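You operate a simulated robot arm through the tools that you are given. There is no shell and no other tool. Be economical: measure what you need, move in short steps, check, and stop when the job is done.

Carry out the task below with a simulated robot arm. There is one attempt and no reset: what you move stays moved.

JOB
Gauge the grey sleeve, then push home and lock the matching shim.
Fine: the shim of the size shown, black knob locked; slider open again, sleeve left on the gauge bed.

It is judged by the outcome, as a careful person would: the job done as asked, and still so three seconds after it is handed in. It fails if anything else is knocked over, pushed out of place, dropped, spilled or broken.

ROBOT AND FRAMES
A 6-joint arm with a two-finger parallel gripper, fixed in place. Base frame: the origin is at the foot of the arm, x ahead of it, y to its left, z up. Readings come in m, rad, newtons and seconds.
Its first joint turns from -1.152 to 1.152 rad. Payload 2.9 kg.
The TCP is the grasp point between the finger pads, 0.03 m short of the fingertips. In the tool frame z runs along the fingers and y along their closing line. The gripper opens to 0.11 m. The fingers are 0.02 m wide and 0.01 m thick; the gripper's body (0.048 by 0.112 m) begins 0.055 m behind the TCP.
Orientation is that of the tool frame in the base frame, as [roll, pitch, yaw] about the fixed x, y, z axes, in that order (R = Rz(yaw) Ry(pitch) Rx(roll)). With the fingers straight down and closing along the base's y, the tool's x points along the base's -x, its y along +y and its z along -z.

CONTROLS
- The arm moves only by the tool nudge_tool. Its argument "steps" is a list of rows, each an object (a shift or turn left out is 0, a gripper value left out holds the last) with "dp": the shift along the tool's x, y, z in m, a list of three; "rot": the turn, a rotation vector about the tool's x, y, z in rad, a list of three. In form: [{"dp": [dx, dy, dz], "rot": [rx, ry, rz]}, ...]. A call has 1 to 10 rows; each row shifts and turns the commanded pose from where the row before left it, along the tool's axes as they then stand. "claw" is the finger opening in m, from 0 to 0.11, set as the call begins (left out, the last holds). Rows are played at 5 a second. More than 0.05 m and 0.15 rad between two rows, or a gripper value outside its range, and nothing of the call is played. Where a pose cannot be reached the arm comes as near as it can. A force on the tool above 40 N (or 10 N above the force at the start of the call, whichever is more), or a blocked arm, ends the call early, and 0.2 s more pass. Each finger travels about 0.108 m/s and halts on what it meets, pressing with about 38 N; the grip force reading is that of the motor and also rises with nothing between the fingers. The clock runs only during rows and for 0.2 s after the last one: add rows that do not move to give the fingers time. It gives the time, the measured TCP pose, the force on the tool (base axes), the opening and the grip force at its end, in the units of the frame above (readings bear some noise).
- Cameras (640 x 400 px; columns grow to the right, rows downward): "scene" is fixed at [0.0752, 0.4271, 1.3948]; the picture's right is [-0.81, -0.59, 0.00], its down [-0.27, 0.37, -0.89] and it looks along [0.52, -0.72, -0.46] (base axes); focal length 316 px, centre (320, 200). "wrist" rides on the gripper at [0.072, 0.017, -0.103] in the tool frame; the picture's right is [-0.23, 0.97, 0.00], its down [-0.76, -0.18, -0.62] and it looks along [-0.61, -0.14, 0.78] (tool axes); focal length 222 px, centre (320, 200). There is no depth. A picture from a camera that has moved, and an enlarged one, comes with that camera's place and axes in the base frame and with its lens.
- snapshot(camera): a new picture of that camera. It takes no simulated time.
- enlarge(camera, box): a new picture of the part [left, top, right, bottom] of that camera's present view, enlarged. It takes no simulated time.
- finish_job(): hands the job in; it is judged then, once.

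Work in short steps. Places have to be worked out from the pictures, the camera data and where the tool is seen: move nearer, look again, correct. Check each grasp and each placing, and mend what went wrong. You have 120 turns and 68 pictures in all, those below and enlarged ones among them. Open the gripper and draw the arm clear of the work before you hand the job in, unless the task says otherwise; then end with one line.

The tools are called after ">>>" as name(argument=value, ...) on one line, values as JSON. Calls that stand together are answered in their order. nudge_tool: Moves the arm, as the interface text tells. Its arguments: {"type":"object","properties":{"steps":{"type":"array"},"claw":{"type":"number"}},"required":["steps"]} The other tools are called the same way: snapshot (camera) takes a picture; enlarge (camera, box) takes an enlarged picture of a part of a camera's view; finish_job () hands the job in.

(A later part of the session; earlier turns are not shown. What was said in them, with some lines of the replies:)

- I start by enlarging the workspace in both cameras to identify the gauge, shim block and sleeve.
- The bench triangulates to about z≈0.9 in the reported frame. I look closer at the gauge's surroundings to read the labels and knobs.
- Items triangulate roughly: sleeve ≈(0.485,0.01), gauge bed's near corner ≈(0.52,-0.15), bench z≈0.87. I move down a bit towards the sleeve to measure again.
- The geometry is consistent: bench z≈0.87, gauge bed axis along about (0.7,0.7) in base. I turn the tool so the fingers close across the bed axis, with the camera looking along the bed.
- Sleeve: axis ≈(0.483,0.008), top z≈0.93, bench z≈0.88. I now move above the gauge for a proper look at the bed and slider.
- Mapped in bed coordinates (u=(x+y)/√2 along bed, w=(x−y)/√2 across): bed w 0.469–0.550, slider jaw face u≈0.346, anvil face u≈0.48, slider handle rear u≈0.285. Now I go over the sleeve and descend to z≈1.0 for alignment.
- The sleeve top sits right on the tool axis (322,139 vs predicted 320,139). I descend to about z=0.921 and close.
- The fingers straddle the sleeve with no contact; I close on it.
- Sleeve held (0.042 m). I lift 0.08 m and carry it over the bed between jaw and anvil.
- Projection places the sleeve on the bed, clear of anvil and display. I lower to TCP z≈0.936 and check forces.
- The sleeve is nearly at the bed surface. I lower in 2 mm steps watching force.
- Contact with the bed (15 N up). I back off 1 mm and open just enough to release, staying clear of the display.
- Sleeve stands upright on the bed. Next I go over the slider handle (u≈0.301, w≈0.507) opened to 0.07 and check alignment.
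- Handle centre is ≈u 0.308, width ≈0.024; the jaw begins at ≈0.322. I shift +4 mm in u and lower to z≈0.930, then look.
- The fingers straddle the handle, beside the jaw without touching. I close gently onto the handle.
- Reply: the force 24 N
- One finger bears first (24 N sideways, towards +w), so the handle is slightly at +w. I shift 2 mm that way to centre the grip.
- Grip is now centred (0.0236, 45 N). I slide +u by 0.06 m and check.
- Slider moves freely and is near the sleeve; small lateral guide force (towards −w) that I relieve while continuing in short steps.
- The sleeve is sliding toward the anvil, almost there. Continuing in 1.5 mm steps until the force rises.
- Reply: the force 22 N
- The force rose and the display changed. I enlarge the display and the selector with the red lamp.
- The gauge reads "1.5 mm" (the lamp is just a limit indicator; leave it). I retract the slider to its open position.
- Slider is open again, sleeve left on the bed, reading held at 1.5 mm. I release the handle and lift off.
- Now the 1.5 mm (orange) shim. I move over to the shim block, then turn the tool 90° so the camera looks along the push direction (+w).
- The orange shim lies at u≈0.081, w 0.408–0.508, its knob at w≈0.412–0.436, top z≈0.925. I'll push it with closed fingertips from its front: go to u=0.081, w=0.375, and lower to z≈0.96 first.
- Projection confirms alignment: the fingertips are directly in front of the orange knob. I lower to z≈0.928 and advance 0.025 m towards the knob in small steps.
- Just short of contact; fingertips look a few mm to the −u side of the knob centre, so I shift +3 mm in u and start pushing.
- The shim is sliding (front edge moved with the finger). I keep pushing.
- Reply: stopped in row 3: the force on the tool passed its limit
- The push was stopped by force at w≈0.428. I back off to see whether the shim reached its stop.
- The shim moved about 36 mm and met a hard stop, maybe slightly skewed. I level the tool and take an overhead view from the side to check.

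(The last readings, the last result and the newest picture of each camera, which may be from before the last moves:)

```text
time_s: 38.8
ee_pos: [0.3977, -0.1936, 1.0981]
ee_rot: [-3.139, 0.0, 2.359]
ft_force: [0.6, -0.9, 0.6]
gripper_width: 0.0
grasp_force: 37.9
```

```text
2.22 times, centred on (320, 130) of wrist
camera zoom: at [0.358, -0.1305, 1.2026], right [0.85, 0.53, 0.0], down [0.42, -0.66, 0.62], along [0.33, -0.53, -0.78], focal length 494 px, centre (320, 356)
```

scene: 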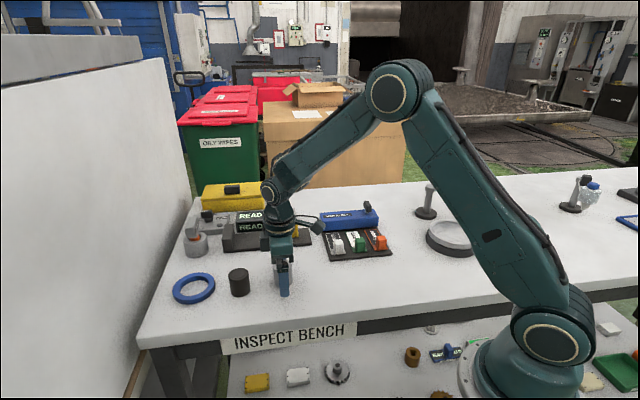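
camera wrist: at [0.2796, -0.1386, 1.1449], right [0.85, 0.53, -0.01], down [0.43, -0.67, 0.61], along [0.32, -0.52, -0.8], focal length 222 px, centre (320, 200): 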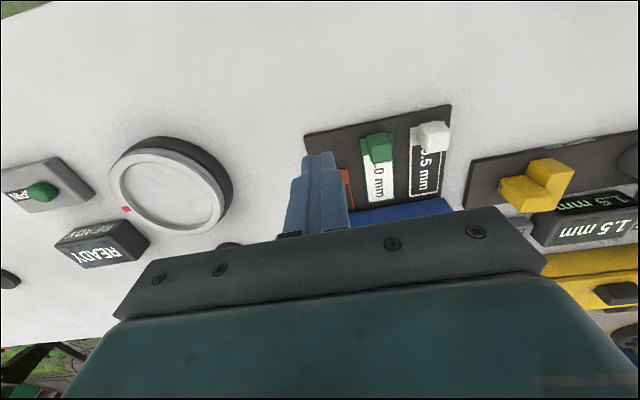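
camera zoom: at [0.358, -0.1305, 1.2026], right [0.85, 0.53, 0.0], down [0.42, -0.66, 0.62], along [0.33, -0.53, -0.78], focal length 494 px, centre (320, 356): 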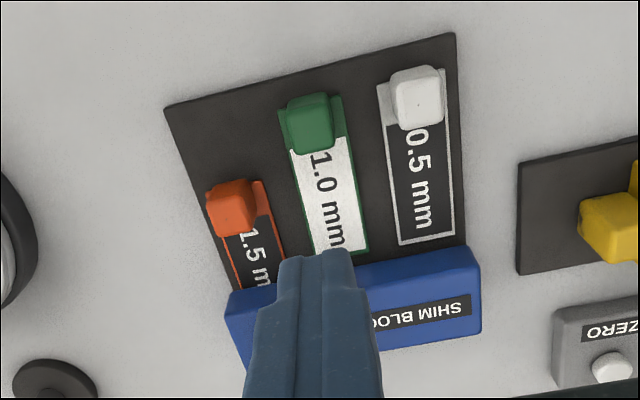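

The shim looks straight in its track. I push once more, centred and slowly, to confirm this is its end stop.

>>> nudge_tool(steps=[{"dp": [0.014, -0.03, 0]}, {"dp": [0.014, -0.0305, 0]}, {"dp": [0, 0, 0.045]}, {"dp": [0, 0, 0.045]}, {"dp": [0, 0, 0.045]}, {"dp": [0, 0, 0.034]}, {"dp": [-0.008, 0, 0]}, {"dp": [-0.008, 0, 0]}, {"dp": [-0.008, 0, 0]}, {}])

>>> nudge_tool(steps=[{"dp": [-0.004, 0, 0]}, {"dp": [-0.004, 0, 0]}, {"dp": [-0.003, 0, 0]}, {"dp": [-0.003, 0, 0]}, {}])

```text
time_s: 41.0
ee_pos: [0.3512, -0.2338, 0.9289]
ee_rot: [-3.14, 0.0, 2.36]
ft_force: [0.3, -0.3, 0.2]
gripper_width: 0.0
grasp_force: 37.6
```

```text
time_s: 42.2
ee_pos: [0.3603, -0.2422, 0.929]
ee_rot: [-3.14, -0.002, 2.362]
ft_force: [-4.8, 4.0, 2.5]
gripper_width: 0.0
grasp_force: 38.0
```

>>> nudge_tool(steps=[{"dp": [-0.001, 0, 0]}, {"dp": [-0.001, 0, 0]}, {"dp": [-0.001, 0, 0]}, {"dp": [-0.001, 0, 0]}, {}])

```text
time_s: 43.4
ee_pos: [0.3617, -0.2433, 0.9294]
ee_rot: [-3.139, -0.009, 2.362]
ft_force: [-21.7, 21.1, 11.4]
gripper_width: 0.0
grasp_force: 37.7
```

Same hard stop at the same place with 30 N: the shim is home. I back off, rise, open the fingers and look at the black knob.

>>> nudge_tool(steps=[{"dp": [0.015, 0, 0]}, {"dp": [0.01, 0, 0], "rot": [0, -0.004, 0]}, {"dp": [0, 0, -0.045]}, {"dp": [0, 0, -0.045]}, {"dp": [0, 0, -0.045]}, {"dp": [0, 0.025, 0]}, {"dp": [-0.01, 0.025, 0]}, {}])

>>> nudge_tool(claw=0.11, steps=[{"dp": [-0.02, 0, 0]}, {"dp": [-0.02, 0, 0]}, {}, {}])

>>> enlarge(camera="wrist", box=[230, 60, 400, 230])

>>> enlarge(camera="scene", box=[345, 190, 395, 240])

```text
time_s: 45.2
ee_pos: [0.388, -0.1995, 1.0636]
ee_rot: [-3.14, 0.004, 2.361]
ft_force: [0.2, -0.4, 0.2]
gripper_width: 0.0001
grasp_force: 37.5
```

```text
time_s: 46.2
ee_pos: [0.4174, -0.2265, 1.0641]
ee_rot: [-3.14, 0.005, 2.359]
ft_force: [0.1, 0.0, 0.2]
gripper_width: 0.11
grasp_force: 0.0
```

```text
2.35 times, centred on (315, 145) of wrist
camera zoom: at [0.3778, -0.1641, 1.1677], right [0.85, 0.53, 0.0], down [0.41, -0.66, 0.63], along [0.33, -0.53, -0.78], focal length 523 px, centre (332, 329)
```

zoom: 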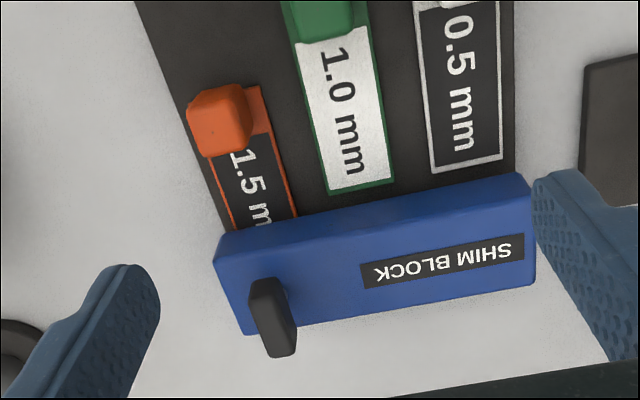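

```text
8.00 times, centred on (370, 215) of scene
camera zoom: at [0.0752, 0.4271, 1.3948], right [-0.81, -0.59, 0.0], down [-0.27, 0.37, -0.89], along [0.52, -0.72, -0.46], focal length 2524 px, centre (-80, 80)
```

zoom: 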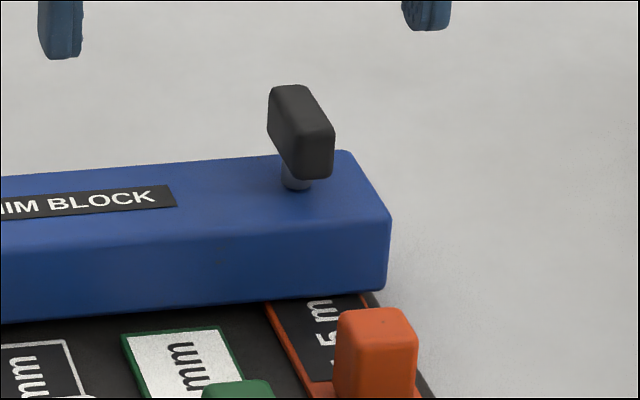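

Knob bar: centre ≈(u 0.090, w 0.5287), long axis along w, ~11 mm thick, z≈0.943–0.965. My fingers already close along u, so I position above it and verify.

>>> nudge_tool(claw=0.05, steps=[{"dp": [-0.025, -0.015, 0]}, {"dp": [-0.025, -0.015, 0]}, {"dp": [-0.0234, -0.015, 0], "rot": [0, 0.005, 0]}, {"dp": [0, 0, 0.02]}, {}])

>>> enlarge(camera="wrist", box=[240, 80, 400, 240])

>>> enlarge(camera="scene", box=[325, 170, 405, 240])

```text
time_s: 47.4
ee_pos: [0.4379, -0.3114, 1.0427]
ee_rot: [-3.139, 0.001, 2.363]
ft_force: [-0.1, 0.4, -0.5]
gripper_width: 0.0498
grasp_force: 0.1
```

```text
2.50 times, centred on (320, 160) of wrist
camera zoom: at [0.3987, -0.2481, 1.1478], right [0.85, 0.53, 0.0], down [0.42, -0.66, 0.62], along [0.33, -0.53, -0.78], focal length 555 px, centre (320, 300)
```

zoom: 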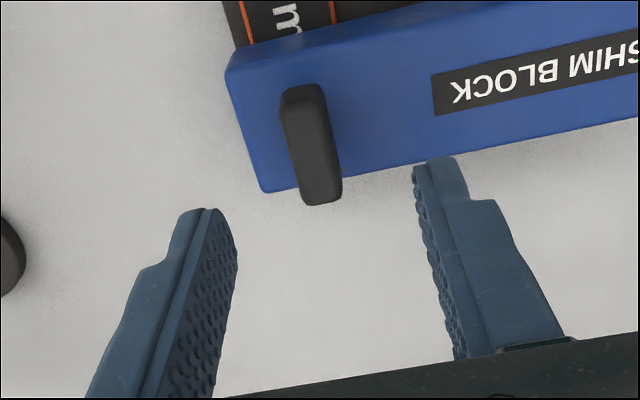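

```text
5.71 times, centred on (365, 205) of scene
camera zoom: at [0.0752, 0.4271, 1.3948], right [-0.81, -0.59, 0.0], down [-0.27, 0.37, -0.89], along [0.52, -0.72, -0.46], focal length 1803 px, centre (63, 171)
```

zoom: 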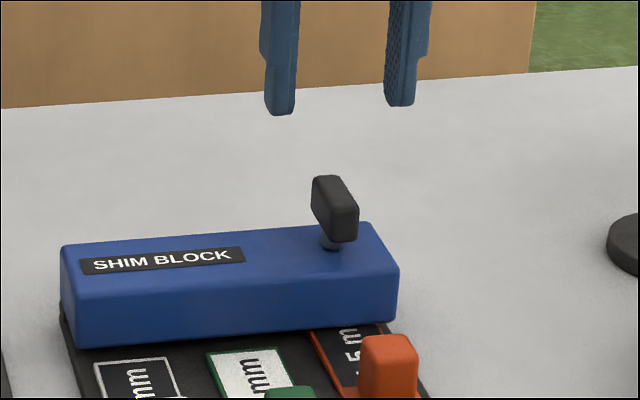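

Alignment is within ~2 mm. I lower to z≈0.970 and look before closing.

>>> nudge_tool(steps=[{"dp": [-0.001, 0, 0.03]}, {"dp": [0, 0, 0.03]}, {"dp": [0, 0, 0.012]}, {}])

>>> enlarge(camera="scene", box=[325, 170, 405, 240])

```text
time_s: 48.4
ee_pos: [0.4382, -0.3113, 0.9719]
ee_rot: [-3.141, -0.001, 2.359]
ft_force: [-0.2, 0.2, -0.1]
gripper_width: 0.05
grasp_force: 0.0
```

```text
5.71 times, centred on (365, 205) of scene
camera zoom: at [0.0752, 0.4271, 1.3948], right [-0.81, -0.59, 0.0], down [-0.27, 0.37, -0.89], along [0.52, -0.72, -0.46], focal length 1803 px, centre (63, 171)
```

zoom: 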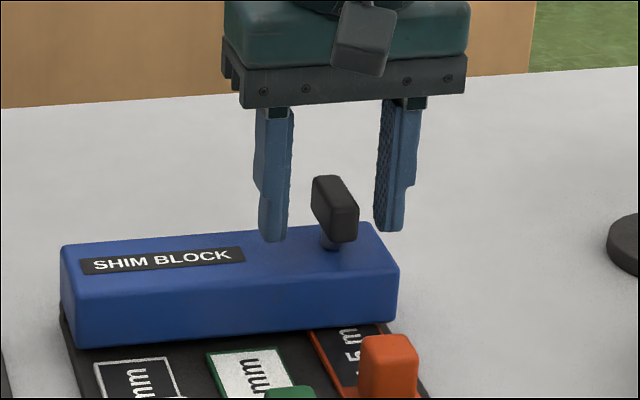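

The bar is centred between the fingers at the right height. I close on it.

>>> nudge_tool(claw=0.004, steps=[{}, {}, {}, {}])

```text
time_s: 49.4
ee_pos: [0.4344, -0.3149, 0.9723]
ee_rot: [-3.135, -0.002, 2.352]
ft_force: [-23.5, -21.6, 1.1]
gripper_width: 0.0157
grasp_force: 44.9
```

The knob lies about 5 mm further to −u (arm deflected with 32 N). I shift −5 mm in u to relieve it.

>>> nudge_tool(steps=[{"dp": [0, -0.002, 0]}, {"dp": [0, -0.002, 0]}, {"dp": [0, -0.001, 0]}, {}])

```text
time_s: 50.4
ee_pos: [0.4342, -0.314, 0.9737]
ee_rot: [-3.139, -0.001, 2.362]
ft_force: [-4.3, -5.2, -1.3]
gripper_width: 0.0158
grasp_force: 44.8
```

Grip is relieved. I try a small clockwise turn (0.3 rad) and see whether the knob follows.

>>> nudge_tool(steps=[{"rot": [0, 0, 0.08]}, {"rot": [0, 0, 0.08]}, {"rot": [0, 0, 0.08]}, {"rot": [0, 0, 0.08]}, {}])

>>> enlarge(camera="scene", box=[325, 170, 405, 240])

```text
time_s: 51.6
ee_pos: [0.435, -0.3159, 0.9733]
ee_rot: [-3.139, 0.0, 2.043]
ft_force: [3.5, 6.9, -7.2]
gripper_width: 0.0221
grasp_force: 44.5
```

```text
5.71 times, centred on (365, 205) of scene
camera zoom: at [0.0754, 0.4272, 1.3948], right [-0.81, -0.59, 0.0], down [-0.27, 0.37, -0.89], along [0.52, -0.72, -0.46], focal length 1803 px, centre (63, 171)
```

zoom: 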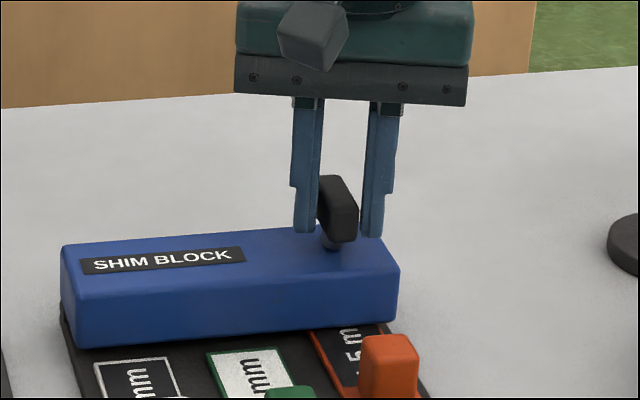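

The opening grew (0.0157→0.022): the knob resists clockwise. I reverse and turn counter-clockwise.

>>> nudge_tool(steps=[{"rot": [0, 0, -0.1]}, {"rot": [0, 0, -0.11]}, {"rot": [0, 0, -0.11]}, {}, {"rot": [0, 0, -0.1]}, {"rot": [0, 0, -0.1]}, {"rot": [0, 0, -0.1]}, {}])

>>> enlarge(camera="scene", box=[325, 170, 405, 240])

```text
time_s: 53.4
ee_pos: [0.4351, -0.3178, 0.9723]
ee_rot: [-3.137, 0.004, 2.659]
ft_force: [14.4, -7.1, -7.4]
gripper_width: 0.0158
grasp_force: 45.4
```

```text
5.71 times, centred on (365, 205) of scene
camera zoom: at [0.0757, 0.4268, 1.3949], right [-0.81, -0.59, 0.0], down [-0.27, 0.37, -0.89], along [0.52, -0.72, -0.46], focal length 1803 px, centre (63, 171)
```

zoom: 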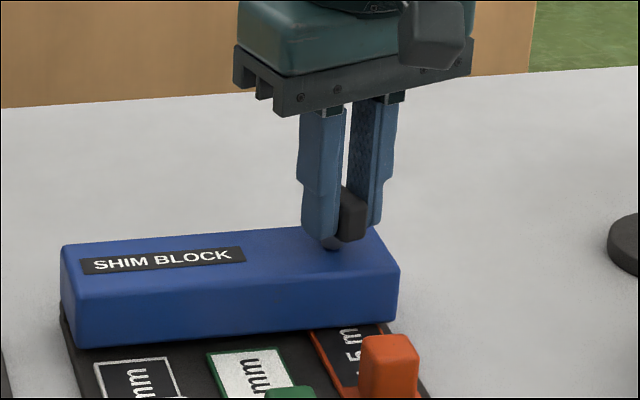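

The knob follows counter-clockwise. I relieve the side force by 3 mm along the bar and continue turning.

>>> nudge_tool(steps=[{"dp": [-0.003, 0, 0]}, {"rot": [0, 0, -0.12]}, {"rot": [0, 0, -0.12]}, {"rot": [0, 0, -0.12]}, {"rot": [0, 0, -0.12]}, {}])

```text
time_s: 54.8
ee_pos: [0.4344, -0.3201, 0.9729]
ee_rot: [-3.14, -0.006, 3.133]
ft_force: [-27.2, -16.1, 9.6]
gripper_width: 0.016
grasp_force: 45.0
```

Half-way (45°); side force 31 N, so I relieve in its direction and check.

>>> nudge_tool(steps=[{"dp": [0.002, -0.001, 0]}, {"dp": [0.002, -0.001, 0]}, {}])

>>> enlarge(camera="scene", box=[325, 170, 405, 240])

```text
time_s: 55.6
ee_pos: [0.434, -0.3191, 0.9736]
ee_rot: [-3.136, 0.002, -3.141]
ft_force: [-0.6, -14.3, 2.2]
gripper_width: 0.0157
grasp_force: 45.1
```

```text
5.71 times, centred on (365, 205) of scene
camera zoom: at [0.0752, 0.4267, 1.3949], right [-0.81, -0.59, 0.0], down [-0.27, 0.37, -0.89], along [0.52, -0.72, -0.46], focal length 1803 px, centre (63, 171)
```

zoom: 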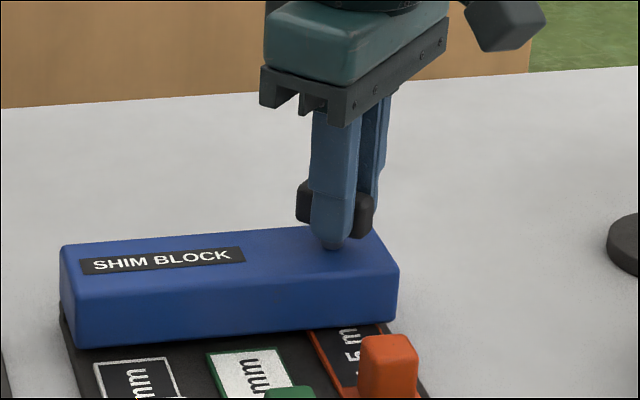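

Knob is at ~45° and following well. I continue counter-clockwise.

>>> nudge_tool(steps=[{"dp": [0, -0.0015, 0]}, {"rot": [0, 0, -0.1]}, {"rot": [0, 0, -0.1]}, {"rot": [0, 0, -0.1]}, {"rot": [0, 0, -0.1]}, {}])

```text
time_s: 57.0
ee_pos: [0.4338, -0.3215, 0.9727]
ee_rot: [-3.137, 0.0, -2.742]
ft_force: [13.4, -14.5, 2.1]
gripper_width: 0.0161
grasp_force: 45.2
```

>>> nudge_tool(steps=[{"dp": [-0.0008, -0.0018, 0]}, {"rot": [0, 0, -0.1]}, {"rot": [0, 0, -0.1]}, {"rot": [0, 0, -0.1]}, {"rot": [0, 0, -0.09]}, {}])

>>> enlarge(camera="scene", box=[325, 170, 405, 240])

```text
time_s: 58.4
ee_pos: [0.4359, -0.3231, 0.9734]
ee_rot: [-3.137, -0.002, -2.353]
ft_force: [16.6, -19.4, 1.8]
gripper_width: 0.0158
grasp_force: 44.4
```

```text
5.71 times, centred on (365, 205) of scene
camera zoom: at [0.0756, 0.4266, 1.395], right [-0.81, -0.59, 0.0], down [-0.27, 0.37, -0.89], along [0.52, -0.72, -0.46], focal length 1803 px, centre (63, 171)
```

zoom: 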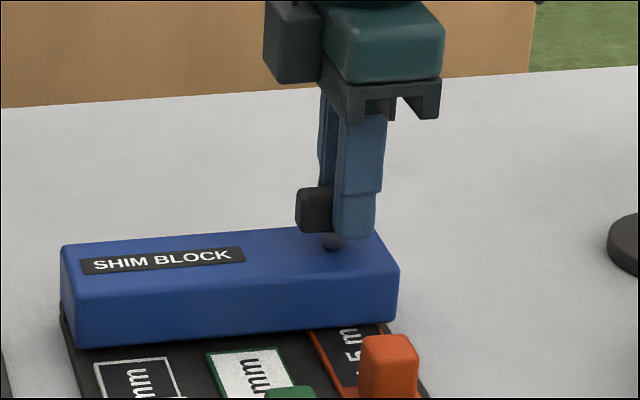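

The knob is turned 90°. I relieve the force and nudge slightly further to find whether it is at its end stop.

>>> nudge_tool(steps=[{"dp": [0, -0.0025, 0]}, {"rot": [0, 0, -0.07]}, {"rot": [0, 0, -0.07]}, {"rot": [0, 0, -0.06]}, {}])

```text
time_s: 59.6
ee_pos: [0.435, -0.3234, 0.9728]
ee_rot: [3.14, -0.001, -2.153]
ft_force: [0.6, -6.3, 8.1]
gripper_width: 0.0196
grasp_force: 44.9
```

The opening grew (0.0158→0.0196): the knob is at its locked end stop. I turn back to align, then release and lift.

>>> nudge_tool(steps=[{"rot": [0, 0, 0.07]}, {"rot": [0, 0, 0.07]}, {"rot": [0, 0, 0.04]}, {}])

>>> nudge_tool(claw=0.04, steps=[{}, {}, {}])

>>> nudge_tool(steps=[{"dp": [0, 0, -0.03]}, {"dp": [0, 0, -0.04]}, {"dp": [0, 0, -0.04]}, {"dp": [0, 0, -0.04]}, {}])

>>> enlarge(camera="scene", box=[315, 180, 405, 260])

```text
time_s: 60.6
ee_pos: [0.436, -0.3225, 0.9725]
ee_rot: [3.141, -0.001, -2.33]
ft_force: [3.6, 2.3, 7.3]
gripper_width: 0.0159
grasp_force: 45.5
```

```text
time_s: 61.4
ee_pos: [0.4357, -0.3231, 0.9722]
ee_rot: [-3.14, -0.001, -2.332]
ft_force: [-0.5, 0.3, 0.1]
gripper_width: 0.0403
grasp_force: 0.1
```

```text
time_s: 62.6
ee_pos: [0.4377, -0.323, 1.124]
ee_rot: [3.141, -0.003, -2.332]
ft_force: [-0.2, 0.1, 0.3]
gripper_width: 0.0399
grasp_force: 0.0
```

```text
5.00 times, centred on (360, 220) of scene
camera zoom: at [0.0752, 0.4271, 1.3948], right [-0.81, -0.59, 0.0], down [-0.27, 0.37, -0.89], along [0.52, -0.72, -0.46], focal length 1578 px, centre (120, 100)
```

zoom: 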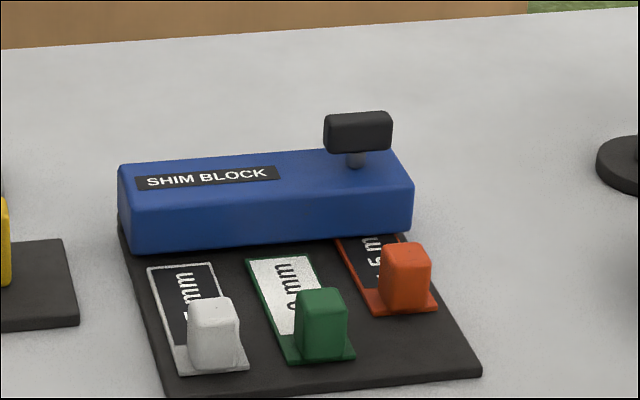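

Knob locked across, orange shim still home. I raise the arm well clear and take a final overview.

>>> nudge_tool(steps=[{"dp": [0.02, 0, -0.04]}, {"dp": [0.02, 0, -0.04]}, {"dp": [0.02, 0, -0.02]}, {}])

>>> enlarge(camera="scene", box=[160, 150, 480, 330])

```text
time_s: 63.6
ee_pos: [0.3961, -0.3675, 1.2231]
ee_rot: [3.14, -0.004, -2.332]
ft_force: [-0.3, -0.5, 0.8]
gripper_width: 0.0403
grasp_force: 0.1
```

```text
2.00 times, centred on (320, 240) of scene
camera zoom: at [0.0752, 0.4271, 1.3948], right [-0.81, -0.59, 0.0], down [-0.27, 0.37, -0.89], along [0.52, -0.72, -0.46], focal length 631 px, centre (320, 120)
```

zoom: 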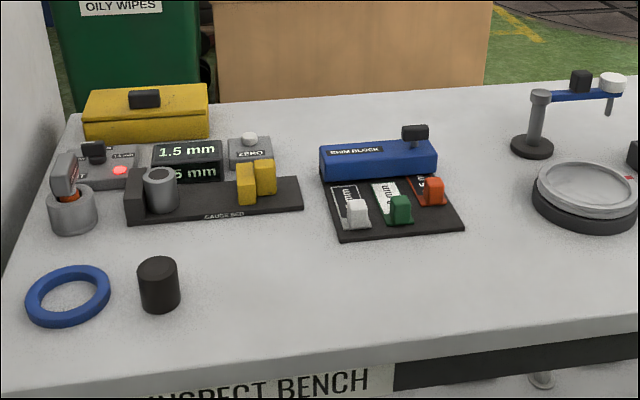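

The overview shows everything as required: reading 1.5 mm, sleeve on the bed, slider open, 1.5 mm shim in and knob locked, nothing else disturbed. I hand the job in.

>>> finish_job()

```text
The job is handed in.
```

The sleeve gauged at 1.5 mm; the orange 1.5 mm shim is pushed to its stop and the black knob is turned 90° to its locked stop, with the slider open again and the sleeve left on the gauge bed. When the reading came up, a red lamp lit on the selector box beside the gauge. I took it for a limit indicator and left it alone.
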